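You operate a simulated robot arm through the tools that you are given. There is no shell and no other tool.

You run a simulated two-armed robot. Do the job below in one go: nothing can be reset, and whatever is moved stays where it is left.

TASK
The mailer holds the wrong skein: put the blue one in instead and fold it shut.
Fine: the pink skein then lies on the brown table; the short flap folds first.

The check looks at the end state, three seconds after you hand in, the way a careful person would. Anything else that was tipped, shoved, dropped, spilled or broken makes it a failure. Flat cloth is picked up by pressing the open fingertips on it (5 to 10 N) and closing them slowly along it; thin cloth reads only 2 to 8 mm in the jaws.

THE ROBOT
Two 7-joint arms with fingered hands on one trunk that stands fixed in place. Base frame: the origin is at the foot of the trunk, x ahead of it, y to its left, z up; the work surface is at about z = 740. Units: mm, degrees, N and s.
The left shoulder is at [80, 185, 1135], the right one opposite. With the tool pointing down near the work surface each hand reaches from about 100 to 840 mm from the base axis, measured 20 degrees to its own side. Payload 4 kg a hand.
Tool frame (each hand has its own): the origin (TCP) lies between the finger pads and is the grasp point; the fingertips stand 26 mm ahead of it; z points along the fingers, y is the line along which they close. Largest opening 132 mm; the body of the gripper starts 73 mm behind the TCP. The gripper is a hand of 3 fingers: y runs from the thumb to the fingers, the wrist lies at [0, 0, -224] in the tool frame, and closing takes about 1.5 s.
Orientation is that of the tool frame in the base frame, as a unit quaternion [w, x, y, z]. With the fingers straight down and closing along the base's y, the tool's x points along the base's -x, its y along +y and its z along -z.

THE INTERFACE
- The arms move only by the tool step_arm. It takes "left_rows", "right_rows" or both (then of equal length, played together; a hand with none holds still); each is a list of rows, each an object of numbers (a shift or turn left out is 0, a gripper value left out holds the last): "tx", "ty", "tz": the shift along the tool's x, y, z in mm; "wx", "wy", "wz": the turn, a rotation vector about the tool's x, y, z in degrees. In form: [{"tx": .., "ty": .., "tz": .., "wx": .., "wy": .., "wz": ..}, ...]. A call has 1 to 20 rows; each row is the pose to reach, as a shift and turn from the pose commanded when the call began, along the tool's axes at that moment. "left_jaw" and "right_jaw" are, for a hand that has rows, the gripper command, from -1 (fully open) to 1 (shut), values between in proportion, set as the call begins (left out, the last holds). A row lasts 0.2 s, in which the tool goes at most 50 mm and 8.6 degrees; a call with a longer step from one row to the next is refused whole, and so is a gripper value outside its range. A pose out of reach is approached as far as the arm can. The call stops where the force on the tool passes 60 N (or 10 N more than at its start, if that is more) or the arm is blocked; 0.2 s more then pass. Each finger travels about 72 mm/s and halts on what it meets, pressing with about 30 N; the grip force reading is that of the motor and also rises with nothing between the fingers. The clock runs only during rows and for 0.2 s after the last one: add rows that repeat a pose to give the fingers time. The reply holds the time, the measured pose of the TCP, the force on the tool along the base axes, the opening and the grip force, in the units named above and with some noise, with the torque about the TCP (base axes, N m) and any sound that the robot's microphone picked up.
- Cameras (640 x 400 px; columns grow to the right, rows downward): "scene" is now at [189.5, 51.2, 1333.7]; the picture's right is [0.49, -0.87, -0.10], its down [-0.66, -0.29, -0.69] and it looks along [0.57, 0.41, -0.71] (base axes); focal length 285 px, centre (320, 200). "left" rides on the left gripper at [-62, 3, -92] in its tool frame; the picture's right is [-0.05, -1.00, 0.00], its down [0.83, -0.04, -0.56] and it looks along [0.55, -0.03, 0.83] (tool axes); focal length 230 px, centre (320, 200). "right" rides on the right gripper at [62, 3, -92] in its tool frame; the picture's right is [-0.05, 1.00, 0.00], its down [-0.83, -0.04, -0.55] and it looks along [-0.55, -0.03, 0.83] (tool axes); focal length 230 px, centre (320, 200).
- camera(camera): a new picture of that camera. The clock stands still meanwhile.
- lift_body(by): slides the trunk up (or, below 0, down) by that many mm; the arms and the scene camera ride with it, the base frame stays. It gives what a move gives, with no picture.
- preshape(shape, hand): the hand has 3 fingers and takes this shape, open, in about a second: jaw (thumb against the fingers, like two jaws); tri (thumb and two fingers); tip (a fingertip pinch); poke (one finger out to press); point (the index stretched); flat (the hand flat); cup (the hand cupped); fist (a fist). The gripper value then closes the fingers along that shape, each until it touches; the sizes above hold for jaw. It gives what a move gives, with no picture.
- pan_tilt(pan, tilt): turns the head with the scene camera to pan (to the left, within 86 degrees either way) and tilt (down, from -29 to 69), counted from straight ahead of the robot. It gives what a move gives.
- probe_pixels(camera, pixels): for up to 12 pixels [column, row] of the newest picture of that camera ("zoom" is the newest enlarged one), the place [x, y, z] in the base frame of the surface seen there, good to about 2 mm, but the place of the scene camera against the robot may be out by one fixed shift of up to 25 mm in any direction. The clock stands still meanwhile.
- zoom(camera, box): a new picture of the part [left, top, right, bottom] of that camera's present view, enlarged. The clock stands still meanwhile.
- sign_off(): hands the job in; it is judged then, once.

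Unless the task says otherwise, let go and move clear before handing in.

The tools are called by a JSON object that holds its "fn" and its "kwargs". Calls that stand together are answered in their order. step_arm: Moves the arms, as the interface text tells. Its arguments: {"type":"object","properties":{"left_rows":{"type":"array","items":{"type":"object","properties":{"tx":{"type":"number"},"ty":{"type":"number"},"tz":{"type":"number"},"wx":{"type":"number"},"wy":{"type":"number"},"wz":{"type":"number"}}}},"left_jaw":{"type":"number"},"right_rows":{"type":"array","items":{"type":"object","properties":{"tx":{"type":"number"},"ty":{"type":"number"},"tz":{"type":"number"},"wx":{"type":"number"},"wy":{"type":"number"},"wz":{"type":"number"}}}},"right_jaw":{"type":"number"}},"required":[]} The other tools are called the same way: lift_body (by) slides the trunk up or down; preshape (shape, hand) gives the hand a shape; pan_tilt (pan, tilt) turns the head that bears the scene camera; camera (camera) takes a picture; probe_pixels (camera, pixels) gives the place of the surface under pixels of a picture; zoom (camera, box) takes an enlarged picture of a part of a camera's view; sign_off () hands the job in.

At the start:

```text
time_s: 0.0
left_tcp_pos: [498.5, 457.5, 1100.6]
left_tool_rot: [0.0, 0.0, 1.0, 0.0]
left_contact_force: [-0.7, 1.0, 0.3]
left_wrist_torque: [0.02, -0.02, 0.02]
left_grip_width: 131.9
left_gripper_force: 0.0
left_shape: jaw
right_tcp_pos: [657.9, 9.3, 1090.9]
right_tool_rot: [0.0, 0.0, 1.0, 0.0]
right_contact_force: [-0.3, 0.2, -0.7]
right_wrist_torque: [0.03, -0.02, -0.01]
right_grip_width: 131.8
right_gripper_force: 0.0
right_shape: jaw
trunk travel left (down, up): [-175.0, 287.0]
head pan, tilt: [29.9, 35.3]
```

scene: 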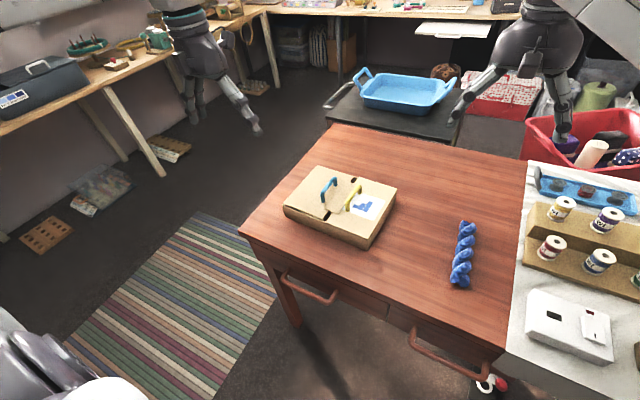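
right: 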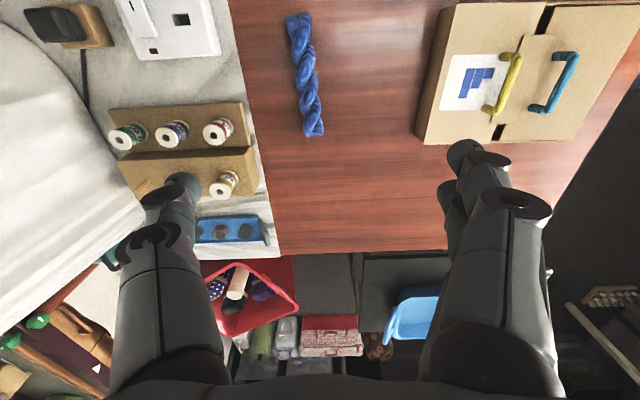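
left: 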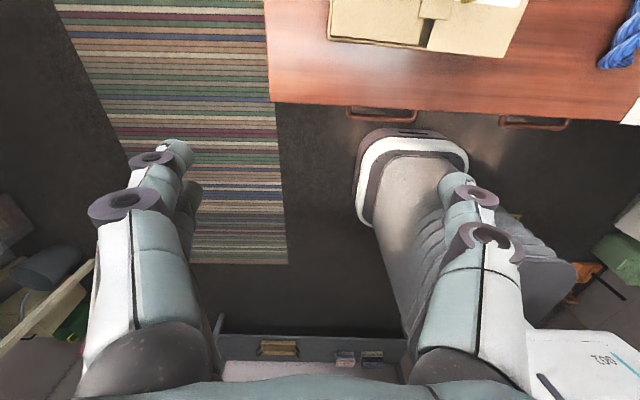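

The scene shows a closed cardboard mailer around pixel (340,205) with a blue and a yellow handle, and the blue skein at (463,255). I'll zoom in to understand the flaps before moving.

{"fn": "zoom", "kwargs": {"camera": "scene", "box": [260, 140, 420, 260]}}

{"fn": "zoom", "kwargs": {"camera": "right", "box": [400, 0, 640, 150]}}

{"fn": "probe_pixels", "kwargs": {"camera": "scene", "pixels": [[322, 167], [396, 187], [285, 206], [365, 247], [463, 225], [460, 285], [463, 255], [350, 250], [325, 190], [355, 195], [420, 220], [375, 210]]}}

{"fn": "probe_pixels", "kwargs": {"camera": "right", "pixels": [[300, 20], [315, 130], [306, 75], [455, 8], [420, 135], [575, 140], [635, 10], [492, 105], [515, 58], [540, 105], [570, 58], [350, 80]]}}

```text
3.33 times, centred on (340, 200) of scene
```

zoom: 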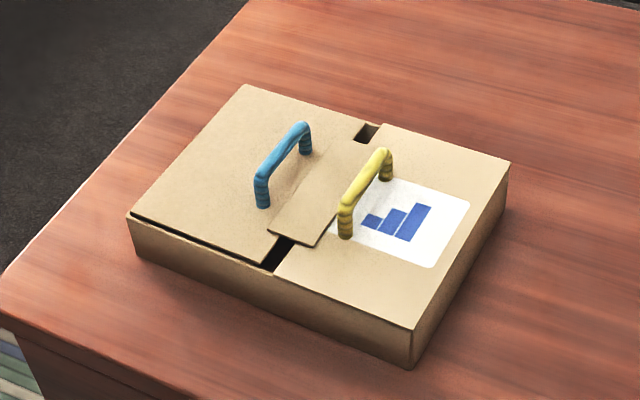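

```text
2.67 times, centred on (520, 75) of right
```

zoom: 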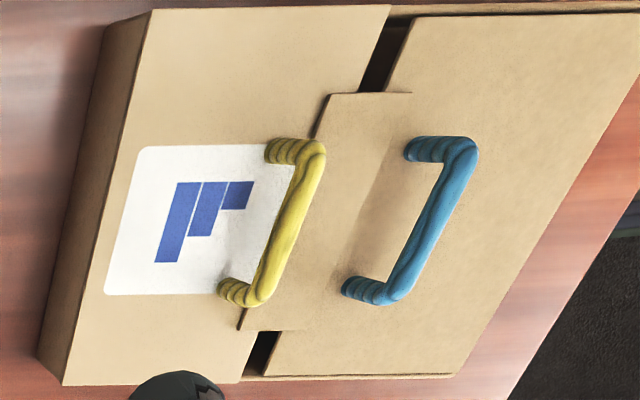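

```text
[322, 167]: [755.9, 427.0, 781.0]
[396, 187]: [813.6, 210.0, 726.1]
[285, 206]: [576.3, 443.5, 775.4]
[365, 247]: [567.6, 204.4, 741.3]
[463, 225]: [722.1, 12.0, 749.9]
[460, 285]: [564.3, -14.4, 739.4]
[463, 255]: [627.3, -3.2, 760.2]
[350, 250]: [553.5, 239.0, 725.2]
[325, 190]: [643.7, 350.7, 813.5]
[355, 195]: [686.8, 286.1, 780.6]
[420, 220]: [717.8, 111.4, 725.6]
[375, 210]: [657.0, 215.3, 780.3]
```

```text
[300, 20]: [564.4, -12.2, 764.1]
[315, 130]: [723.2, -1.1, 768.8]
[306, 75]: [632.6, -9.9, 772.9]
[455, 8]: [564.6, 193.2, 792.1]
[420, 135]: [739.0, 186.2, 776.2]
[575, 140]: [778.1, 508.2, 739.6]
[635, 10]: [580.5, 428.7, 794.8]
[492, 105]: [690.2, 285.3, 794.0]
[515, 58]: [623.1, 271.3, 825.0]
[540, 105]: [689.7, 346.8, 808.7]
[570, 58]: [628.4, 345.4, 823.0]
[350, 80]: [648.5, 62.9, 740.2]
```

The zoom shows two flaps that meet near y≈310, with a tongue between the blue and yellow handles, and I can't yet tell which flap is on top. I'll bring the left hand's camera over the box for a closer look.

{"fn": "step_arm", "kwargs": {"left_rows": [{"tx": -31, "ty": -16, "tz": 10}, {"tx": -62, "ty": -32, "tz": 20}, {"tx": -93, "ty": -48, "tz": 30}, {"tx": -124, "ty": -64, "tz": 40}, {"tx": -155, "ty": -80, "tz": 50}, {"tx": -186, "ty": -96, "tz": 60}, {"tx": -217, "ty": -112, "tz": 70}, {"tx": -248, "ty": -128, "tz": 80}]}}

{"fn": "camera", "kwargs": {"camera": "left"}}

{"fn": "camera", "kwargs": {"camera": "scene"}}

```text
time_s: 1.8
left_tcp_pos: [739.5, 337.8, 1015.5]
left_tool_rot: [-0.003, -0.002, 1.0, 0.002]
left_contact_force: [0.1, -0.8, 3.4]
left_wrist_torque: [0.03, 0.04, -0.01]
left_grip_width: 132.0
left_gripper_force: 0.0
left_shape: jaw
left hand out of reach, approached as far as the arm can: row 8
right_tcp_pos: [661.7, 10.8, 1087.0]
right_tool_rot: [-0.003, 0.0, 1.0, -0.001]
right_contact_force: [0.6, -0.6, -0.1]
right_wrist_torque: [-0.04, 0.05, 0.0]
right_grip_width: 131.9
right_gripper_force: 0.1
right_shape: jaw
trunk travel left (down, up): [-175.0, 287.0]
head pan, tilt: [29.9, 35.3]
```

```text
taken
```

left: 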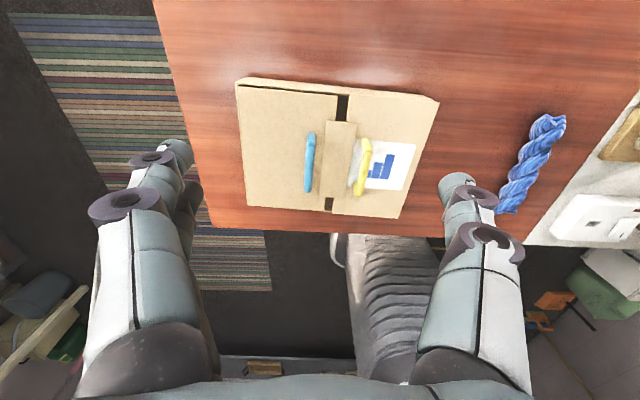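

```text
taken
```

scene: 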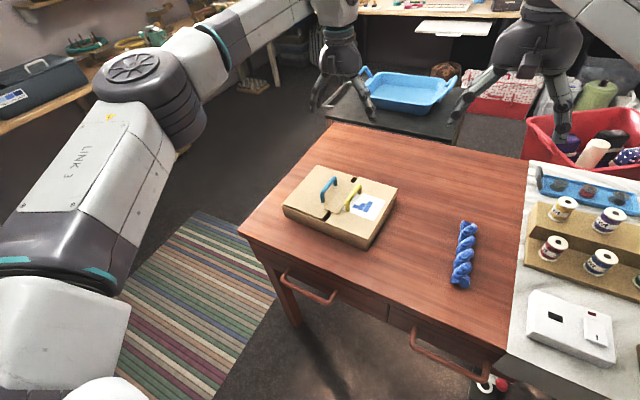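

{"fn": "zoom", "kwargs": {"camera": "left", "box": [220, 65, 460, 225]}}

{"fn": "zoom", "kwargs": {"camera": "left", "box": [295, 85, 385, 220]}}

{"fn": "probe_pixels", "kwargs": {"camera": "left", "pixels": [[238, 86], [435, 102], [250, 205], [397, 215], [312, 137], [308, 188], [367, 143], [361, 193], [340, 135], [280, 150], [400, 125], [340, 105]]}}

```text
2.50 times, centred on (340, 145) of left
```

zoom: 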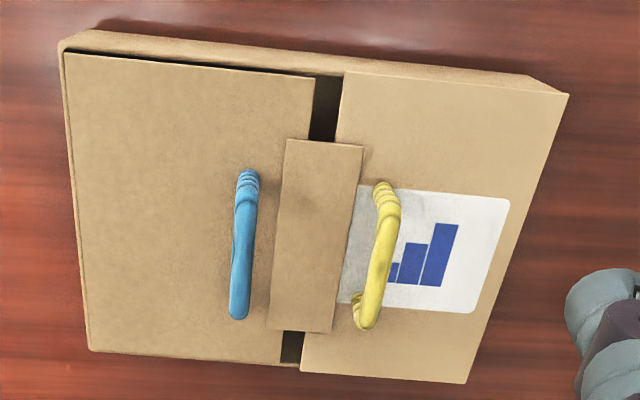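

```text
2.96 times, centred on (340, 152) of left
```

zoom: 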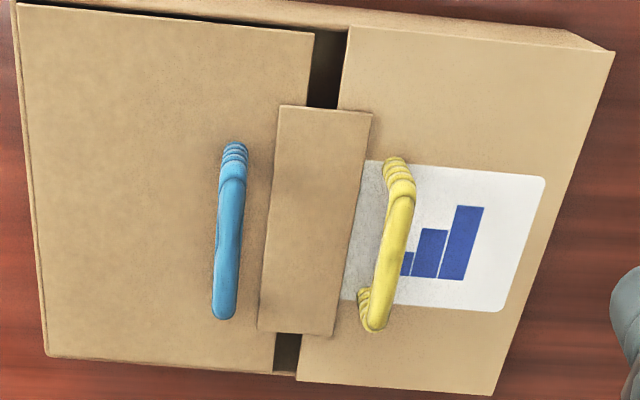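

```text
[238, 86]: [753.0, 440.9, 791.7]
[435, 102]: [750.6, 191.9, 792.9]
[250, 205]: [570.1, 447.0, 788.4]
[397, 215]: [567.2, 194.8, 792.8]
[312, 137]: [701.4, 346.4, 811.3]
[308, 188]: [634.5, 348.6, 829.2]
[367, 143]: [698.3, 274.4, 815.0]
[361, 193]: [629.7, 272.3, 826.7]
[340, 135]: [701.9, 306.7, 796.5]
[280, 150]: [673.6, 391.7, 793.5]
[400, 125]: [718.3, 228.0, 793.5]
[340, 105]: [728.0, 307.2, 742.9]
```

The tongue (left picture about (340,150)) overlaps both flaps. I'll zoom tightly on its corners to see which flap it belongs to.

{"fn": "zoom", "kwargs": {"camera": "left", "box": [320, 110, 368, 140]}}

{"fn": "zoom", "kwargs": {"camera": "left", "box": [312, 185, 360, 215]}}

{"fn": "zoom", "kwargs": {"camera": "scene", "box": [318, 180, 366, 210]}}

{"fn": "zoom", "kwargs": {"camera": "right", "box": [480, 20, 576, 80]}}

```text
13.33 times, centred on (344, 125) of left
```

zoom: 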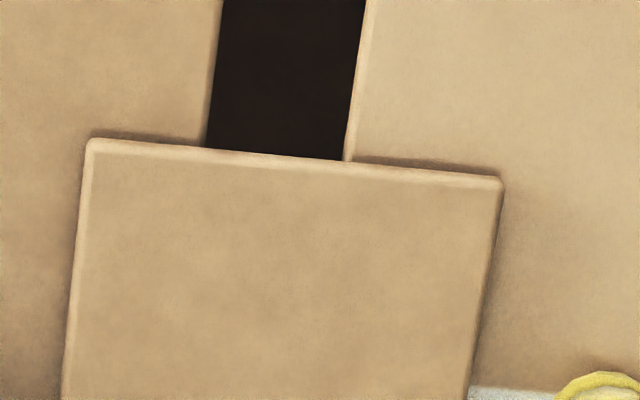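

```text
13.33 times, centred on (336, 200) of left
```

zoom: 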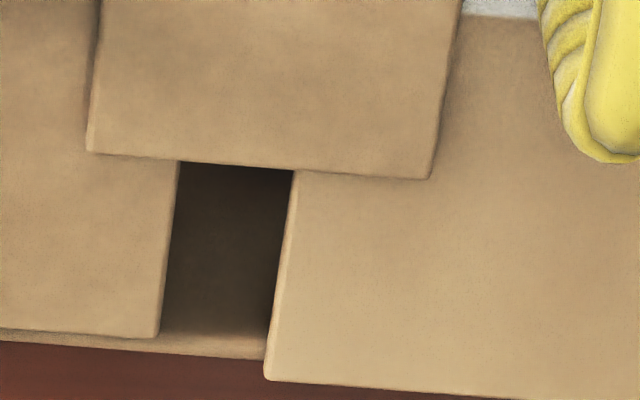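

```text
13.33 times, centred on (342, 195) of scene
```

zoom: 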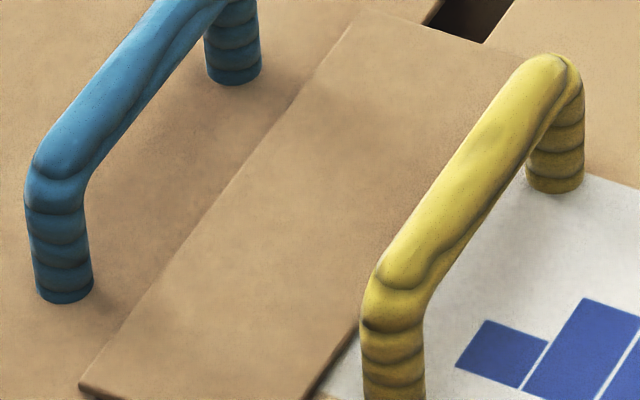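

```text
6.67 times, centred on (528, 50) of right
```

zoom: 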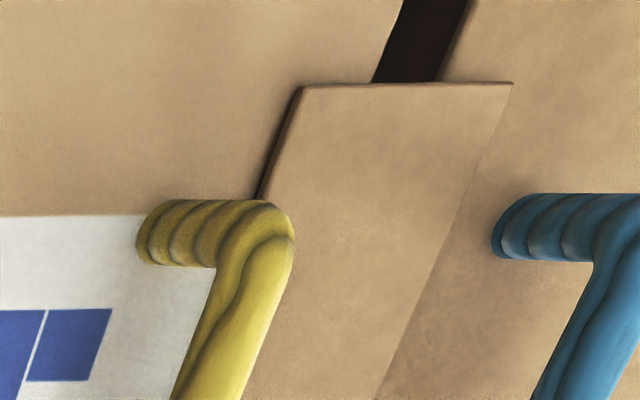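

The yellow-side edge of the tongue shows a dark gap beneath it (right zoom (280,140)), which hints it belongs to the blue flap. I'll confirm with a low-angle view from the right hand's camera, after moving the left arm aside.

{"fn": "step_arm", "kwargs": {"left_rows": [{"tx": 31, "ty": 25, "tz": -10}, {"tx": 62, "ty": 50, "tz": -20}, {"tx": 93, "ty": 75, "tz": -30}, {"tx": 124, "ty": 100, "tz": -40}, {"tx": 155, "ty": 125, "tz": -50}, {"tx": 186, "ty": 150, "tz": -60}, {"tx": 217, "ty": 175, "tz": -70}, {"tx": 248, "ty": 200, "tz": -80}]}}

{"fn": "step_arm", "kwargs": {"right_rows": [{"tx": 45, "ty": 0, "tz": 0, "wy": -5}, {"tx": 90, "ty": 0, "tz": 0, "wy": -10}, {"tx": 135, "ty": 20, "tz": 0, "wy": -15}, {"tx": 170, "ty": 50, "tz": 10, "wy": -20}, {"tx": 192, "ty": 90, "tz": 20, "wy": -25}, {"tx": 192, "ty": 130, "tz": 40, "wy": -30}, {"tx": 192, "ty": 165, "tz": 70, "wy": -35}, {"tx": 192, "ty": 200, "tz": 100, "wy": -35}, {"tx": 192, "ty": 230, "tz": 130, "wy": -35}, {"tx": 192, "ty": 260, "tz": 160, "wy": -35}, {"tx": 192, "ty": 280, "tz": 195, "wy": -35}, {"tx": 192, "ty": 296, "tz": 225, "wy": -35}]}}

{"fn": "camera", "kwargs": {"camera": "right"}}

{"fn": "camera", "kwargs": {"camera": "scene"}}

```text
time_s: 3.6
left_tcp_pos: [493.4, 536.7, 1096.6]
left_tool_rot: [0.001, 0.0, 1.0, -0.001]
left_contact_force: [-0.6, 0.9, -0.1]
left_wrist_torque: [0.02, -0.02, 0.01]
left_grip_width: 131.9
left_gripper_force: 0.1
left_shape: jaw
right_tcp_pos: [656.1, 10.2, 1090.9]
right_tool_rot: [0.0, -0.001, 1.0, -0.001]
right_contact_force: [0.1, 0.2, 0.5]
right_wrist_torque: [-0.03, -0.01, 0.01]
right_grip_width: 131.7
right_gripper_force: 0.0
right_shape: jaw
trunk travel left (down, up): [-175.0, 287.0]
head pan, tilt: [29.9, 35.3]
```

```text
time_s: 6.2
left_tcp_pos: [493.1, 534.5, 1097.6]
left_tool_rot: [0.0, 0.0, 1.0, 0.0]
left_contact_force: [-0.3, -0.2, -0.5]
left_wrist_torque: [0.0, 0.02, -0.01]
left_grip_width: 131.5
left_gripper_force: 0.1
left_shape: jaw
right_tcp_pos: [467.7, 284.9, 891.9]
right_tool_rot: [0.301, 0.0, 0.954, 0.001]
right_contact_force: [0.4, 0.8, 0.7]
right_wrist_torque: [0.0, -0.03, 0.05]
right_grip_width: 131.7
right_gripper_force: 0.1
right_shape: jaw
right hand out of reach, approached as far as the arm can: row 11, 12
trunk travel left (down, up): [-175.0, 287.0]
head pan, tilt: [29.9, 35.3]
```

```text
taken
```

right: 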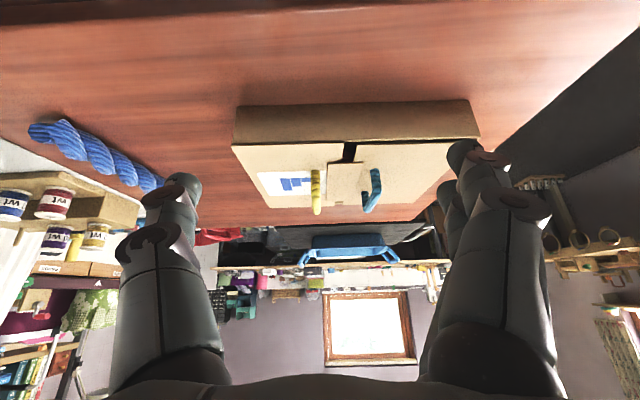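

```text
taken
```

scene: 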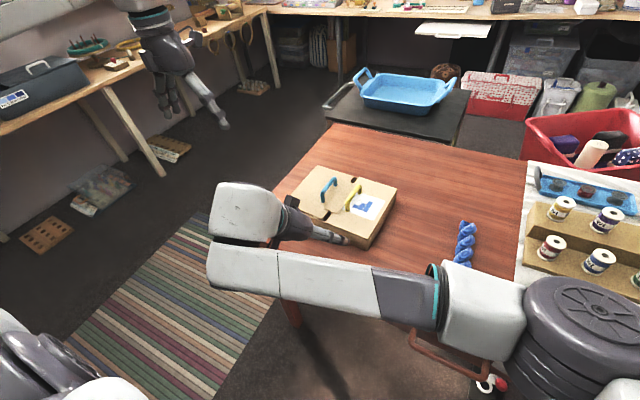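

{"fn": "zoom", "kwargs": {"camera": "right", "box": [300, 130, 396, 190]}}

{"fn": "zoom", "kwargs": {"camera": "right", "box": [220, 95, 492, 225]}}

```text
6.67 times, centred on (348, 160) of right
```

zoom: 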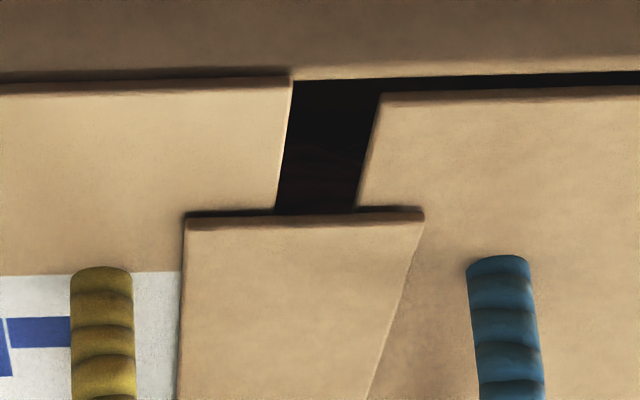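

```text
2.35 times, centred on (356, 160) of right
```

zoom: 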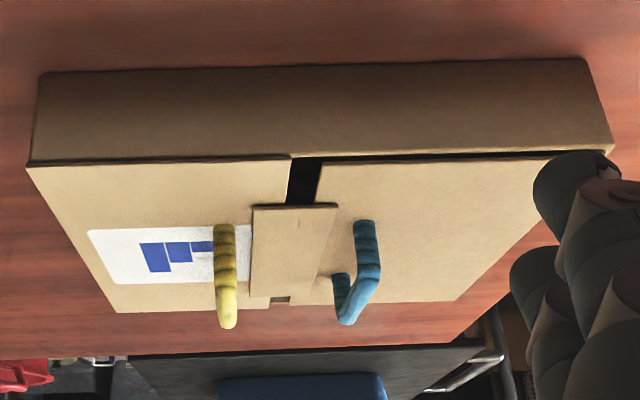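

The low view (zoom (180–420,215)) still leaves it ambiguous; the yellow flap lies on the rim and the blue one seems inset. I'll probe heights along each flap and the tongue to decide.

{"fn": "probe_pixels", "kwargs": {"camera": "right", "pixels": [[262, 155], [290, 150], [320, 150], [335, 152], [300, 160], [325, 157], [365, 150], [380, 155], [400, 160], [430, 155], [450, 150], [400, 150]]}}

{"fn": "probe_pixels", "kwargs": {"camera": "right", "pixels": [[332, 170], [335, 175], [335, 185], [340, 170], [345, 175], [350, 170], [355, 170], [358, 168], [355, 180], [352, 185], [338, 190], [348, 190]]}}

```text
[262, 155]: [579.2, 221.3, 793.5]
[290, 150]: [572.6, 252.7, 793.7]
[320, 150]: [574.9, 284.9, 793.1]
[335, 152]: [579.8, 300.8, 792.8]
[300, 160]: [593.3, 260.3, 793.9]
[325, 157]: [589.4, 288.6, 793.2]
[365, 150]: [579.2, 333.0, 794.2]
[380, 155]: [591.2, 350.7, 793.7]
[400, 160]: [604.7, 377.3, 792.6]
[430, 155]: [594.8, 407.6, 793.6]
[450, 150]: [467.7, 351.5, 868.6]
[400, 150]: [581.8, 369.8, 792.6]
```

```text
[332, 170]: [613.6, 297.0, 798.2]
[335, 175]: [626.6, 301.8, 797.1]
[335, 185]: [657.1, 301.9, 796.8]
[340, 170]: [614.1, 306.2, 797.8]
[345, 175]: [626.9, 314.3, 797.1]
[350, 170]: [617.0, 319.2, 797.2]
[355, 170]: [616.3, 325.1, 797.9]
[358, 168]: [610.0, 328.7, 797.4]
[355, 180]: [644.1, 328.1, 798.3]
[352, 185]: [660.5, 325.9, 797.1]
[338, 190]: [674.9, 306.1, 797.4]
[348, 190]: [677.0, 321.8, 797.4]
```

Both flap tops read z≈793.4 and the tongue 797.4, so the tongue lies over both. The blue flap is longer (y 445→318) and there is a dark gap on the yellow side, so I'll try blue as the top, long flap, first backing the right arm out.

{"fn": "step_arm", "kwargs": {"right_rows": [{"tx": -23, "tz": -33, "wy": 0}, {"tx": -46, "tz": -66, "wy": 0}, {"tx": -65, "ty": -37, "tz": -65, "wy": 5}, {"tx": -84, "ty": -74, "tz": -63, "wy": 10}, {"tx": -103, "ty": -111, "tz": -62, "wy": 15}, {"tx": -122, "ty": -148, "tz": -60, "wy": 20}, {"tx": -141, "ty": -185, "tz": -59, "wy": 25}, {"tx": -160, "ty": -222, "tz": -57, "wy": 30}, {"tx": -180, "ty": -259, "tz": -56, "wy": 35}, {"tx": -199, "ty": -295, "tz": -54, "wy": 35}]}}

{"fn": "step_arm", "kwargs": {"left_jaw": 0.2, "left_rows": [{"tx": -22, "ty": -24, "tz": 25}, {"tx": -44, "ty": -48, "tz": 50}, {"tx": -66, "ty": -72, "tz": 75}, {"tx": -88, "ty": -96, "tz": 100}, {"tx": -110, "ty": -120, "tz": 125}, {"tx": -132, "ty": -144, "tz": 150}, {"tx": -154, "ty": -168, "tz": 175}, {"tx": -174, "ty": -188, "tz": 195}, {"tx": -174, "ty": -188, "tz": 195}]}}

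{"fn": "camera", "kwargs": {"camera": "left"}}

{"fn": "camera", "kwargs": {"camera": "scene"}}

```text
time_s: 8.4
left_tcp_pos: [493.3, 533.8, 1097.3]
left_tool_rot: [0.0, 0.0, 1.0, 0.001]
left_contact_force: [-0.8, 0.7, -0.6]
left_wrist_torque: [-0.03, -0.01, 0.0]
left_grip_width: 131.9
left_gripper_force: 0.0
left_shape: jaw
right_tcp_pos: [598.0, -12.4, 1052.6]
right_tool_rot: [-0.001, 0.0, 1.0, 0.001]
right_contact_force: [0.6, -0.3, 0.5]
right_wrist_torque: [0.03, 0.04, 0.04]
right_grip_width: 132.0
right_gripper_force: 0.1
right_shape: jaw
trunk travel left (down, up): [-175.0, 287.0]
head pan, tilt: [29.9, 35.3]
```

```text
time_s: 10.4
left_tcp_pos: [666.3, 341.2, 905.3]
left_tool_rot: [0.001, 0.0, 1.0, 0.0]
left_contact_force: [-0.1, -0.9, 0.3]
left_wrist_torque: [-0.06, -0.04, -0.02]
left_grip_width: 53.5
left_gripper_force: 0.0
left_shape: jaw
right_tcp_pos: [598.4, -11.3, 1052.7]
right_tool_rot: [0.0, 0.0, 1.0, 0.0]
right_contact_force: [-0.2, 0.6, -0.3]
right_wrist_torque: [-0.03, -0.01, -0.01]
right_grip_width: 131.8
right_gripper_force: 0.1
right_shape: jaw
trunk travel left (down, up): [-175.0, 287.0]
head pan, tilt: [29.9, 35.3]
```

```text
taken
```

left: 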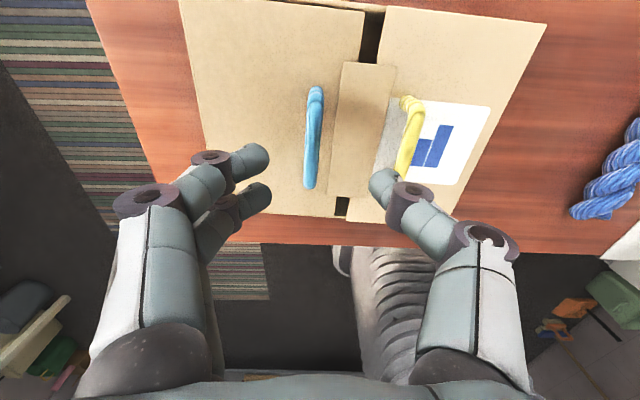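

```text
taken
```

scene: 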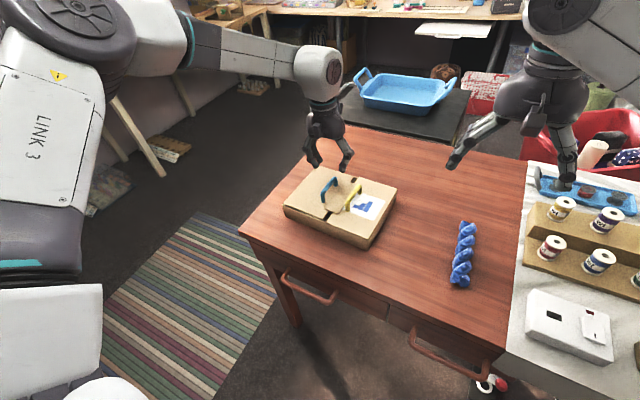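

The left hand hovers above the blue handle (left picture (313,135)). I'll measure the handle precisely and take another look at the tongue from here.

{"fn": "probe_pixels", "kwargs": {"camera": "left", "pixels": [[316, 92], [313, 120], [311, 150], [309, 183], [413, 100], [411, 130], [404, 170], [360, 100], [334, 150], [372, 150], [190, 5], [300, 205]]}}

{"fn": "zoom", "kwargs": {"camera": "left", "box": [320, 40, 420, 110]}}

{"fn": "zoom", "kwargs": {"camera": "scene", "box": [270, 150, 410, 250]}}

```text
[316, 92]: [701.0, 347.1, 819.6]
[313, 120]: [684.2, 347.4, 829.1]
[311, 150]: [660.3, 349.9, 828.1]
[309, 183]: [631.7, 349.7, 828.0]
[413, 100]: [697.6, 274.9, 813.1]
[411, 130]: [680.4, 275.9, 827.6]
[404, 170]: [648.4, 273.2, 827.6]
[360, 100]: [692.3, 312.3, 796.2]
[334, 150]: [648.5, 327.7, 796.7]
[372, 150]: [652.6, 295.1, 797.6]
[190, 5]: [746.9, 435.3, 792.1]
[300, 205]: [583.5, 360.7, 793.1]
```

```text
5.71 times, centred on (370, 75) of left
```

zoom: 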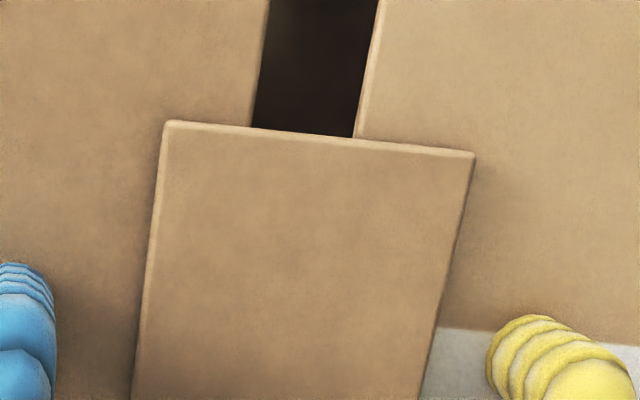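

```text
4.00 times, centred on (340, 200) of scene
```

zoom: 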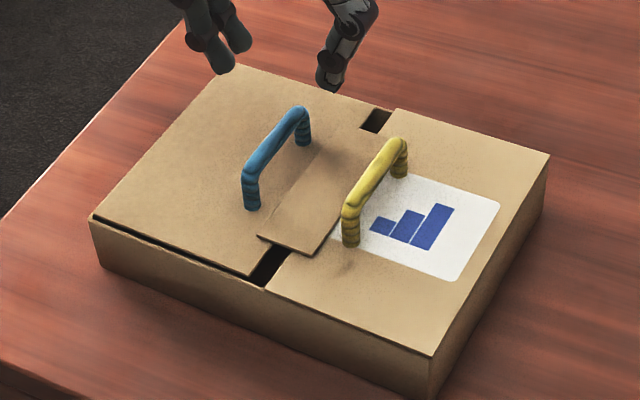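

The handle bar lies at x 632–701, y≈349, top z≈828. I'll descend so the pads straddle it, then close.

{"fn": "step_arm", "kwargs": {"left_rows": [{"tx": -1, "ty": 8, "tz": 0}, {"tx": -1, "ty": 8, "tz": 25}, {"tx": -1, "ty": 8, "tz": 50}, {"tx": -1, "ty": 8, "tz": 65}, {"tx": -1, "ty": 8, "tz": 75}]}}

{"fn": "step_arm", "kwargs": {"left_jaw": 1.0, "left_rows": [{"tz": 0}, {"tz": 0}, {"tz": 0}, {"tz": 0}, {"tz": 0}]}}

{"fn": "camera", "kwargs": {"camera": "left"}}

{"fn": "zoom", "kwargs": {"camera": "scene", "box": [270, 130, 430, 250]}}

```text
time_s: 11.6
left_tcp_pos: [668.6, 353.8, 827.6]
left_tool_rot: [-0.001, 0.0, 1.0, 0.0]
left_contact_force: [0.9, -0.4, 0.4]
left_wrist_torque: [-0.02, -0.02, 0.01]
left_grip_width: 53.5
left_gripper_force: 0.0
left_shape: jaw
right_tcp_pos: [598.9, -11.7, 1051.7]
right_tool_rot: [-0.001, 0.0, 1.0, -0.001]
right_contact_force: [0.8, 0.7, -0.9]
right_wrist_torque: [-0.02, 0.0, -0.03]
right_grip_width: 132.1
right_gripper_force: 0.1
right_shape: jaw
trunk travel left (down, up): [-175.0, 287.0]
head pan, tilt: [29.9, 35.3]
```

```text
time_s: 12.8
left_tcp_pos: [668.5, 353.6, 827.1]
left_tool_rot: [0.0, 0.0, 1.0, 0.0]
left_contact_force: [0.0, -3.0, 0.2]
left_wrist_torque: [-0.02, -0.01, -0.01]
left_grip_width: 0.0
left_gripper_force: 29.6
left_shape: jaw
right_tcp_pos: [598.2, -10.0, 1052.9]
right_tool_rot: [0.0, 0.0, 1.0, 0.0]
right_contact_force: [-0.3, -0.2, -0.1]
right_wrist_torque: [-0.01, -0.01, -0.01]
right_grip_width: 131.8
right_gripper_force: 0.0
right_shape: jaw
trunk travel left (down, up): [-175.0, 287.0]
head pan, tilt: [29.9, 35.3]
```

```text
taken
```

left: 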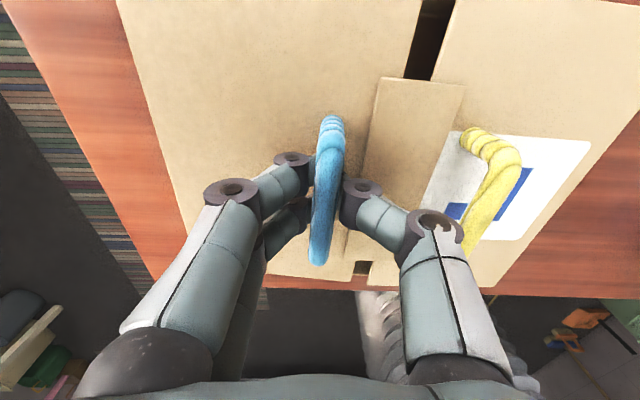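

```text
3.33 times, centred on (350, 190) of scene
```

zoom: 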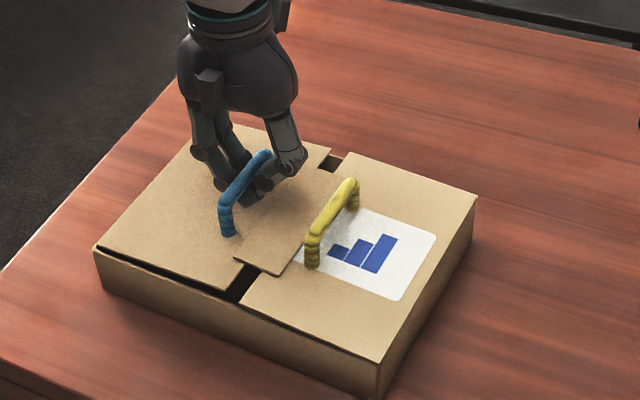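

The jaw reads 0 width because the fingertips closed beneath the bar, so the handle is captured in the finger loop. I'll lift the blue flap about 15° along its hinge arc as a test.

{"fn": "step_arm", "kwargs": {"left_rows": [{"ty": 1, "tz": -5}, {"ty": 3, "tz": -10}, {"ty": 6, "tz": -15}, {"ty": 9, "tz": -20}, {"ty": 12, "tz": -26}]}}

{"fn": "zoom", "kwargs": {"camera": "scene", "box": [270, 130, 430, 250]}}

{"fn": "camera", "kwargs": {"camera": "left"}}

```text
time_s: 14.0
left_tcp_pos: [665.8, 367.2, 853.9]
left_tool_rot: [0.0, 0.0, 1.0, 0.0]
left_contact_force: [1.3, 1.5, -1.0]
left_wrist_torque: [-0.04, -0.02, -0.02]
left_grip_width: 0.1
left_gripper_force: 30.3
left_shape: jaw
right_tcp_pos: [598.9, -11.2, 1051.0]
right_tool_rot: [0.001, 0.0, 1.0, -0.001]
right_contact_force: [-0.7, 0.3, -0.4]
right_wrist_torque: [0.03, -0.02, -0.02]
right_grip_width: 131.7
right_gripper_force: 0.0
right_shape: jaw
trunk travel left (down, up): [-175.0, 287.0]
head pan, tilt: [29.9, 35.3]
```

```text
3.33 times, centred on (350, 190) of scene
```

zoom: 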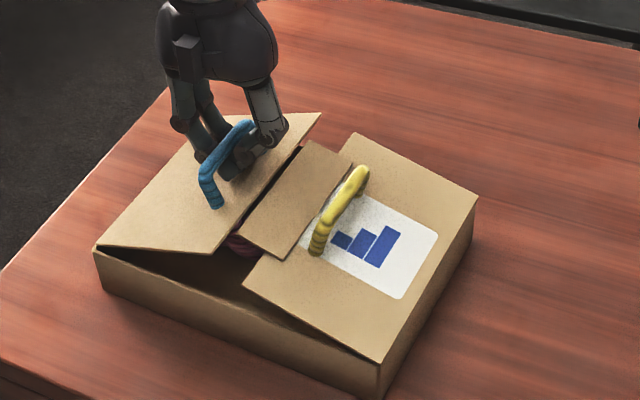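

```text
taken
```

left: 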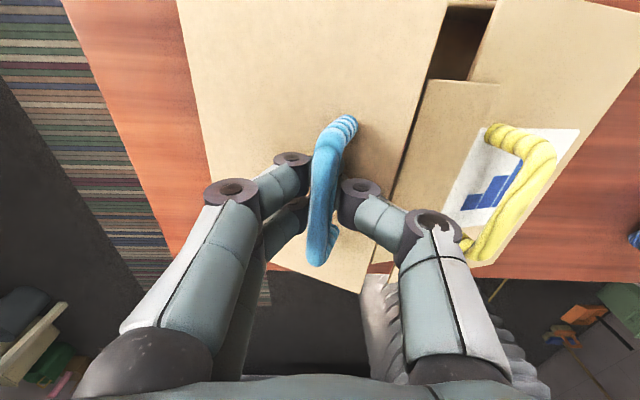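

Lifting blue raised the tongue with it, so the tongue belongs to the yellow flap: blue is the short flap and yellow goes on last. The tongue will slip off as blue opens further, so I'll continue the blue arc to about 55°, tilting the hand.

{"fn": "step_arm", "kwargs": {"left_rows": [{"ty": 5, "tz": -6, "wx": 2}, {"ty": 10, "tz": -13, "wx": 5}, {"ty": 16, "tz": -19, "wx": 7}, {"ty": 22, "tz": -25, "wx": 10}, {"ty": 30, "tz": -29, "wx": 12}, {"ty": 37, "tz": -34, "wx": 15}, {"ty": 45, "tz": -38, "wx": 17}, {"ty": 53, "tz": -41, "wx": 20}]}}

{"fn": "camera", "kwargs": {"camera": "scene"}}

{"fn": "zoom", "kwargs": {"camera": "scene", "box": [270, 130, 430, 250]}}

{"fn": "camera", "kwargs": {"camera": "right"}}

```text
time_s: 15.8
left_tcp_pos: [666.9, 416.5, 894.0]
left_tool_rot: [0.0, 0.0, 0.985, -0.174]
left_contact_force: [0.0, 1.4, -2.9]
left_wrist_torque: [0.0, 0.0, 0.0]
left_grip_width: 0.0
left_gripper_force: 30.2
left_shape: jaw
right_tcp_pos: [599.3, -11.1, 1051.5]
right_tool_rot: [0.0, 0.0, 1.0, -0.001]
right_contact_force: [-0.4, -0.1, 0.7]
right_wrist_torque: [-0.03, 0.0, 0.0]
right_grip_width: 132.2
right_gripper_force: 0.2
right_shape: jaw
trunk travel left (down, up): [-175.0, 287.0]
head pan, tilt: [29.9, 35.3]
```

```text
taken
```

scene: 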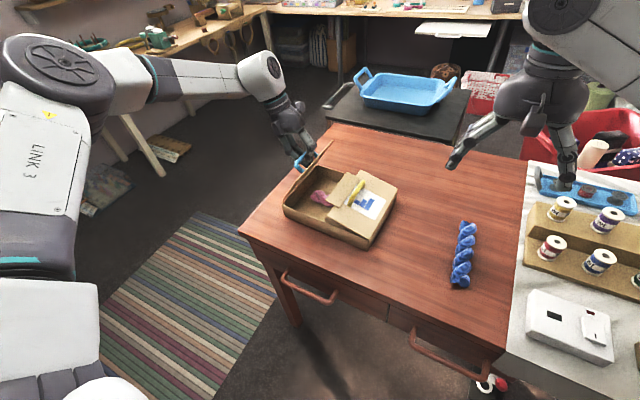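

```text
3.33 times, centred on (350, 190) of scene
```

zoom: 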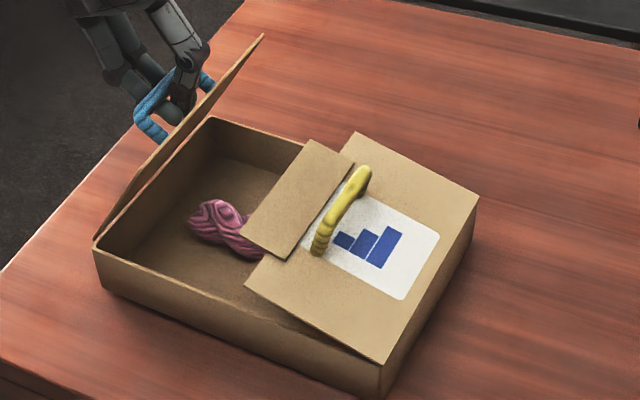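

```text
taken
```

right: 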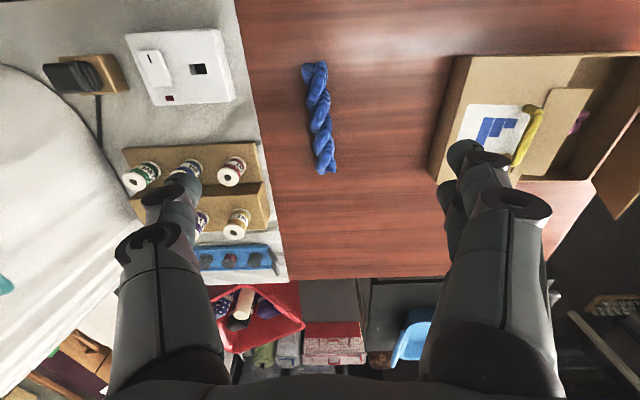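

Blue is open about 60°, the pink skein is visible in the box (zoom (220,225)), and yellow stayed slightly raised, so the hinges hold by friction. I'll continue the blue flap to about 110°.

{"fn": "step_arm", "kwargs": {"left_rows": [{"ty": 7, "tz": -5, "wx": 3}, {"ty": 14.6, "tz": -9.5, "wx": 6}, {"ty": 22.5, "tz": -13, "wx": 9}, {"ty": 30.7, "tz": -16.3, "wx": 12}, {"ty": 39, "tz": -18.5, "wx": 15}, {"ty": 47.7, "tz": -20.2, "wx": 18}, {"ty": 56.5, "tz": -21, "wx": 21}, {"ty": 65, "tz": -21, "wx": 24}, {"ty": 72, "tz": -20.5, "wx": 27}, {"ty": 79, "tz": -19.7, "wx": 30}, {"ty": 85, "tz": -18.3, "wx": 33}, {"ty": 90.8, "tz": -16.9, "wx": 36}]}}

{"fn": "camera", "kwargs": {"camera": "scene"}}

{"fn": "zoom", "kwargs": {"camera": "scene", "box": [250, 110, 410, 230]}}

{"fn": "camera", "kwargs": {"camera": "left"}}

```text
time_s: 18.4
left_tcp_pos: [655.9, 499.6, 913.8]
left_tool_rot: [0.002, 0.0, 0.904, -0.427]
left_contact_force: [0.9, -1.0, -4.2]
left_wrist_torque: [0.01, -0.01, 0.03]
left_grip_width: 0.0
left_gripper_force: 30.1
left_shape: jaw
left hand out of reach, approached as far as the arm can: row 9, 10, 11, 12
right_tcp_pos: [599.1, -11.4, 1051.4]
right_tool_rot: [-0.001, 0.0, 1.0, 0.0]
right_contact_force: [-0.4, 0.8, -1.3]
right_wrist_torque: [0.01, 0.0, 0.01]
right_grip_width: 131.9
right_gripper_force: 0.0
right_shape: jaw
trunk travel left (down, up): [-175.0, 287.0]
head pan, tilt: [29.9, 35.3]
```

```text
taken
```

scene: 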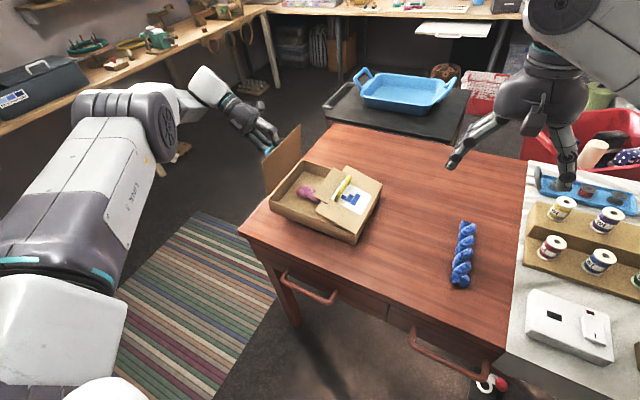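

```text
3.33 times, centred on (330, 170) of scene
```

zoom: 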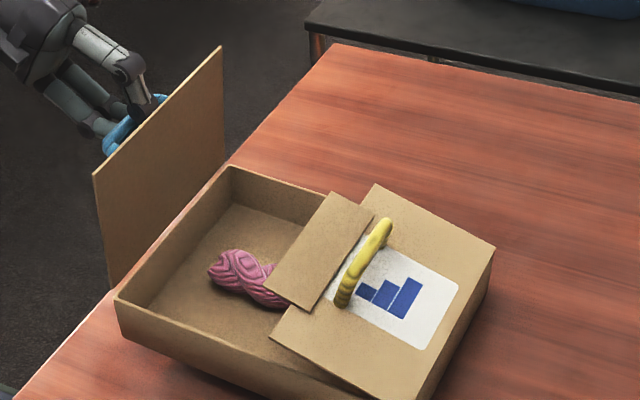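

```text
taken
```

left: 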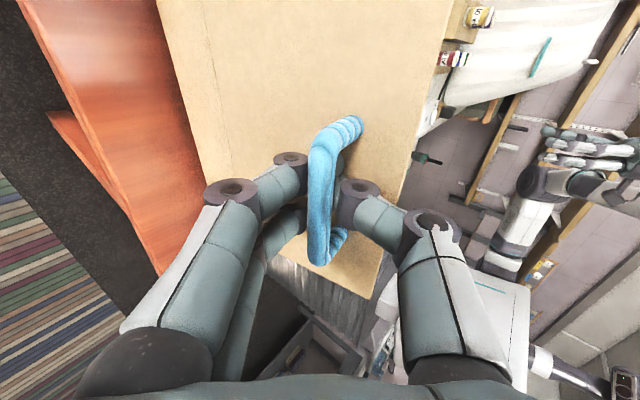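

The blue flap is now upright, but the box looks shifted slightly to the left (its corner moved from (283,206) to about (269,205)). I'll measure the box before doing anything else.

{"fn": "probe_pixels", "kwargs": {"camera": "zoom", "pixels": [[120, 300], [230, 169], [100, 180], [218, 52], [110, 275], [222, 165], [490, 243], [240, 270], [385, 225], [180, 360], [335, 195], [300, 300]]}}

{"fn": "probe_pixels", "kwargs": {"camera": "scene", "pixels": [[463, 225], [460, 285], [463, 255], [350, 250], [310, 130], [338, 125], [245, 232], [330, 130]]}}

{"fn": "camera", "kwargs": {"camera": "right"}}

```text
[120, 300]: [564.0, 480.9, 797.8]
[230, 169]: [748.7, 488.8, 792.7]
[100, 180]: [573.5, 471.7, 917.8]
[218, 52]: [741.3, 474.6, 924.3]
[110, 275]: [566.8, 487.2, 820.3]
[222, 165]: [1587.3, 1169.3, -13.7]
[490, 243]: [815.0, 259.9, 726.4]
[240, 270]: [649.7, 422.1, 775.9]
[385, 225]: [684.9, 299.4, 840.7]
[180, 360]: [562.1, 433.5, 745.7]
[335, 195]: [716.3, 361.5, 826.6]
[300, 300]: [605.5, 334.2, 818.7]
```

```text
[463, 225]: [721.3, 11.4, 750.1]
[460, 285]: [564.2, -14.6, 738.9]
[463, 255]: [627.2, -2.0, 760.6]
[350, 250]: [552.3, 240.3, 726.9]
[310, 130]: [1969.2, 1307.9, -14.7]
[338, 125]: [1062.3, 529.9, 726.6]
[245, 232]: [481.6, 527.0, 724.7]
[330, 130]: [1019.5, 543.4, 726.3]
```

```text
taken
```

right: 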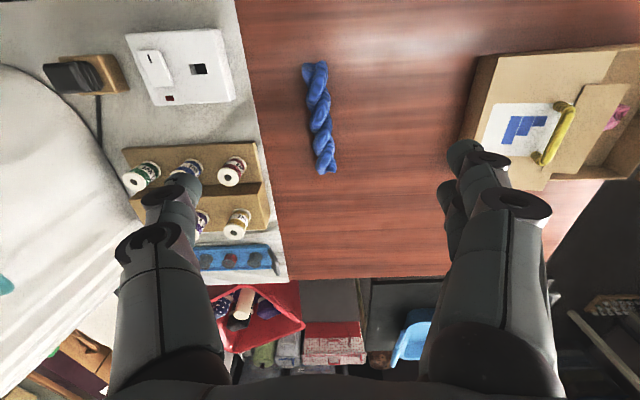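

The box was dragged about 40 mm left and its left edge lifted about 15–20 mm, so the flap stops at about 90°. I'll lower the hand by 20 mm to set the box flat again.

{"fn": "step_arm", "kwargs": {"left_rows": [{"ty": 4, "tz": 3}, {"ty": 8, "tz": 6.4}, {"ty": 12, "tz": 9.5}, {"ty": 15.5, "tz": 12.7}, {"ty": 15.5, "tz": 12.7}]}}

{"fn": "zoom", "kwargs": {"camera": "scene", "box": [230, 110, 410, 245]}}

{"fn": "camera", "kwargs": {"camera": "left"}}

```text
time_s: 19.6
left_tcp_pos: [656.9, 500.4, 914.5]
left_tool_rot: [0.002, -0.002, 0.904, -0.428]
left_contact_force: [0.2, 0.3, -3.4]
left_wrist_torque: [-0.01, 0.04, 0.01]
left_grip_width: 0.0
left_gripper_force: 29.6
left_shape: jaw
left hand out of reach, approached as far as the arm can: row 1, 2, 3, 4, 5
right_tcp_pos: [599.3, -10.7, 1051.9]
right_tool_rot: [-0.001, 0.001, 1.0, 0.0]
right_contact_force: [0.0, 0.0, -0.7]
right_wrist_torque: [0.02, -0.02, 0.06]
right_grip_width: 131.7
right_gripper_force: 0.0
right_shape: jaw
trunk travel left (down, up): [-175.0, 287.0]
head pan, tilt: [29.9, 35.3]
```

```text
2.96 times, centred on (320, 178) of scene
```

zoom: 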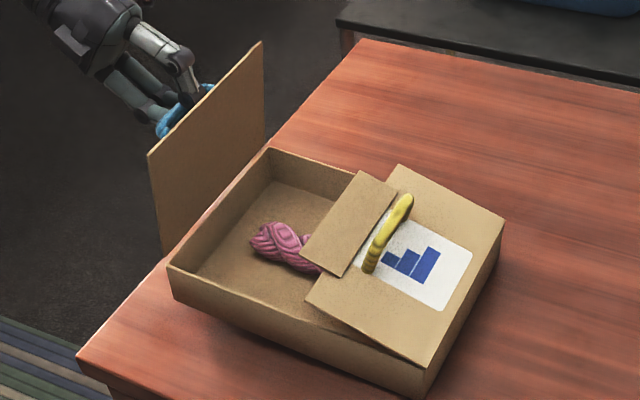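

```text
taken
```

left: 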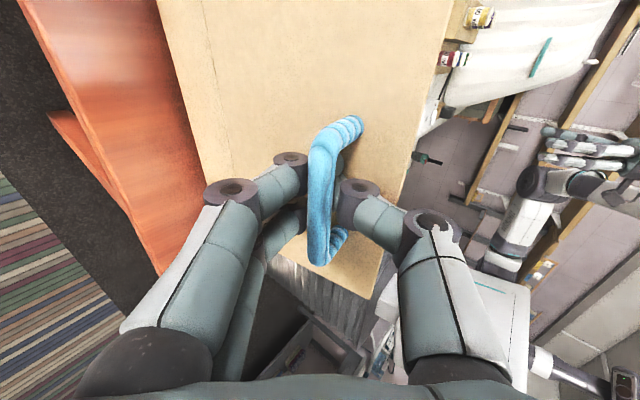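

The arm is at a joint limit and didn't move. I'll lower it with the trunk by 15 mm and check that the box settles.

{"fn": "lift_body", "kwargs": {"by": -15}}

{"fn": "zoom", "kwargs": {"camera": "scene", "box": [230, 110, 410, 245]}}

```text
time_s: 20.2
left_tcp_pos: [657.1, 498.6, 900.8]
left_tool_rot: [0.002, 0.0, 0.904, -0.428]
left_contact_force: [-0.8, -0.7, -3.8]
left_wrist_torque: [0.04, 0.01, 0.05]
left_grip_width: 0.0
left_gripper_force: 30.1
left_shape: jaw
right_tcp_pos: [600.2, -13.8, 1036.4]
right_tool_rot: [0.0, 0.001, 1.0, 0.0]
right_contact_force: [0.0, -0.4, -0.7]
right_wrist_torque: [0.0, -0.01, 0.0]
right_grip_width: 131.8
right_gripper_force: 0.1
right_shape: jaw
trunk travel left (down, up): [-160.0, 302.0]
head pan, tilt: [29.9, 35.3]
```

```text
2.96 times, centred on (320, 178) of scene
```

zoom: 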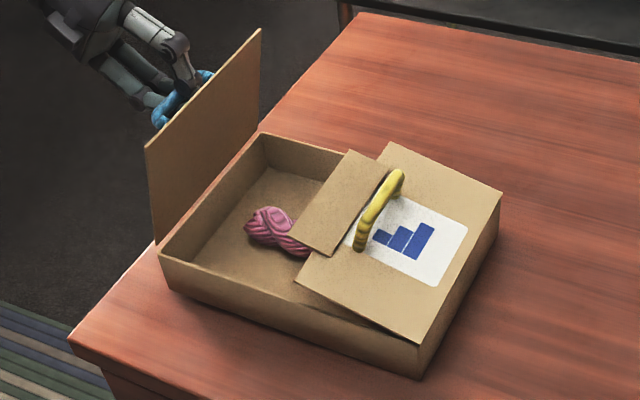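

{"fn": "probe_pixels", "kwargs": {"camera": "zoom", "pixels": [[164, 257], [262, 136], [150, 155], [258, 35], [156, 240], [180, 290], [420, 345], [200, 350], [500, 195], [415, 372], [240, 250], [290, 200]]}}

{"fn": "lift_body", "kwargs": {"by": -4}}

{"fn": "zoom", "kwargs": {"camera": "scene", "box": [230, 110, 410, 245]}}

```text
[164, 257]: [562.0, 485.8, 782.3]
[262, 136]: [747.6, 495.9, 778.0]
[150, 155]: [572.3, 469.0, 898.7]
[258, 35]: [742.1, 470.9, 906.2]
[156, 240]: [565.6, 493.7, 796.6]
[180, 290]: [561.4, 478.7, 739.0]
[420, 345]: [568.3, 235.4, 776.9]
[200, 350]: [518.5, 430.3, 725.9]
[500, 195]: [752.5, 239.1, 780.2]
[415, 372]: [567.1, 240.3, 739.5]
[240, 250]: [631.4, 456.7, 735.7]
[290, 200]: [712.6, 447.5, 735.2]
```

```text
time_s: 20.8
left_tcp_pos: [655.0, 498.1, 896.5]
left_tool_rot: [0.001, 0.0, 0.904, -0.427]
left_contact_force: [-0.2, -0.4, -4.0]
left_wrist_torque: [0.04, 0.01, 0.02]
left_grip_width: 0.0
left_gripper_force: 29.3
left_shape: jaw
right_tcp_pos: [600.6, -12.5, 1031.9]
right_tool_rot: [0.0, 0.0, 1.0, 0.0]
right_contact_force: [0.5, 0.9, -0.9]
right_wrist_torque: [-0.02, 0.0, -0.01]
right_grip_width: 132.1
right_gripper_force: 0.2
right_shape: jaw
trunk travel left (down, up): [-156.0, 306.0]
head pan, tilt: [29.9, 35.3]
```

```text
2.96 times, centred on (320, 178) of scene
```

zoom: 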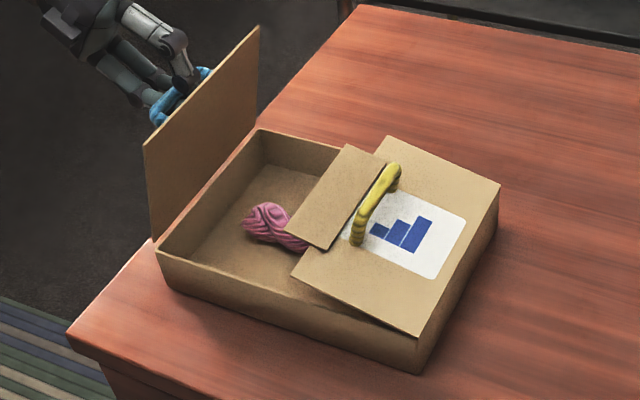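

The box is flat again (rim z matches the start), about 45 mm further left but fully on the table, and the flap stands at about 80°. I'll open the fingers a little and back out to see if the flap holds itself.

{"fn": "step_arm", "kwargs": {"left_jaw": 0.6, "left_rows": [{"tz": 0}, {"tz": -4}, {"tz": -10}, {"tz": -20}, {"tz": -30}, {"tz": -45}, {"tz": -60}]}}

{"fn": "zoom", "kwargs": {"camera": "scene", "box": [200, 80, 440, 245]}}

{"fn": "camera", "kwargs": {"camera": "left"}}

```text
time_s: 22.4
left_tcp_pos: [656.3, 528.7, 922.0]
left_tool_rot: [0.002, -0.001, 0.904, -0.427]
left_contact_force: [-0.7, 0.1, -0.5]
left_wrist_torque: [0.01, -0.03, 0.01]
left_grip_width: 26.4
left_gripper_force: 0.0
left_shape: jaw
left hand out of reach, approached as far as the arm can: row 6, 7
right_tcp_pos: [600.1, -12.3, 1033.3]
right_tool_rot: [0.0, 0.001, 1.0, 0.0]
right_contact_force: [-0.5, -0.4, 0.2]
right_wrist_torque: [0.03, 0.02, 0.01]
right_grip_width: 132.1
right_gripper_force: 0.0
right_shape: jaw
trunk travel left (down, up): [-156.0, 306.0]
head pan, tilt: [29.9, 35.3]
```

```text
2.42 times, centred on (320, 162) of scene
```

zoom: 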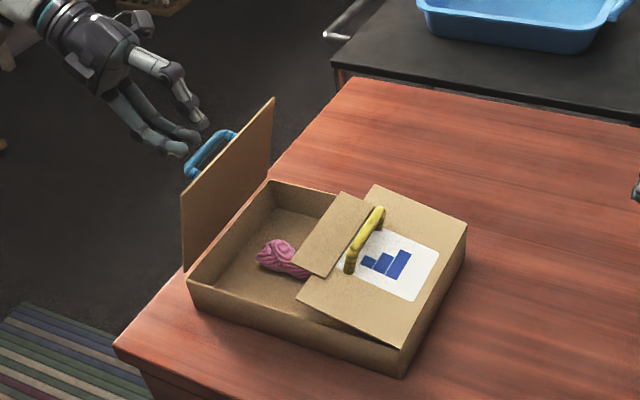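

```text
taken
```

left: 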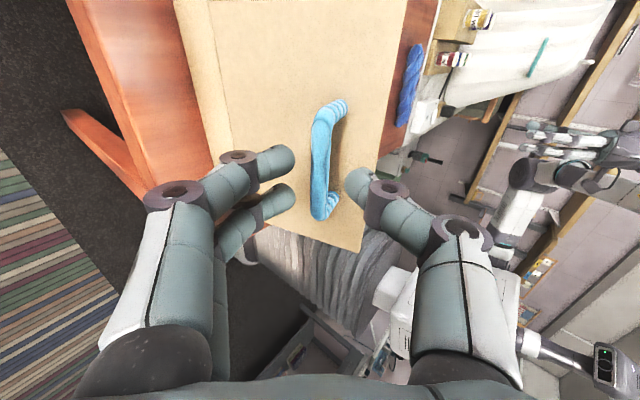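

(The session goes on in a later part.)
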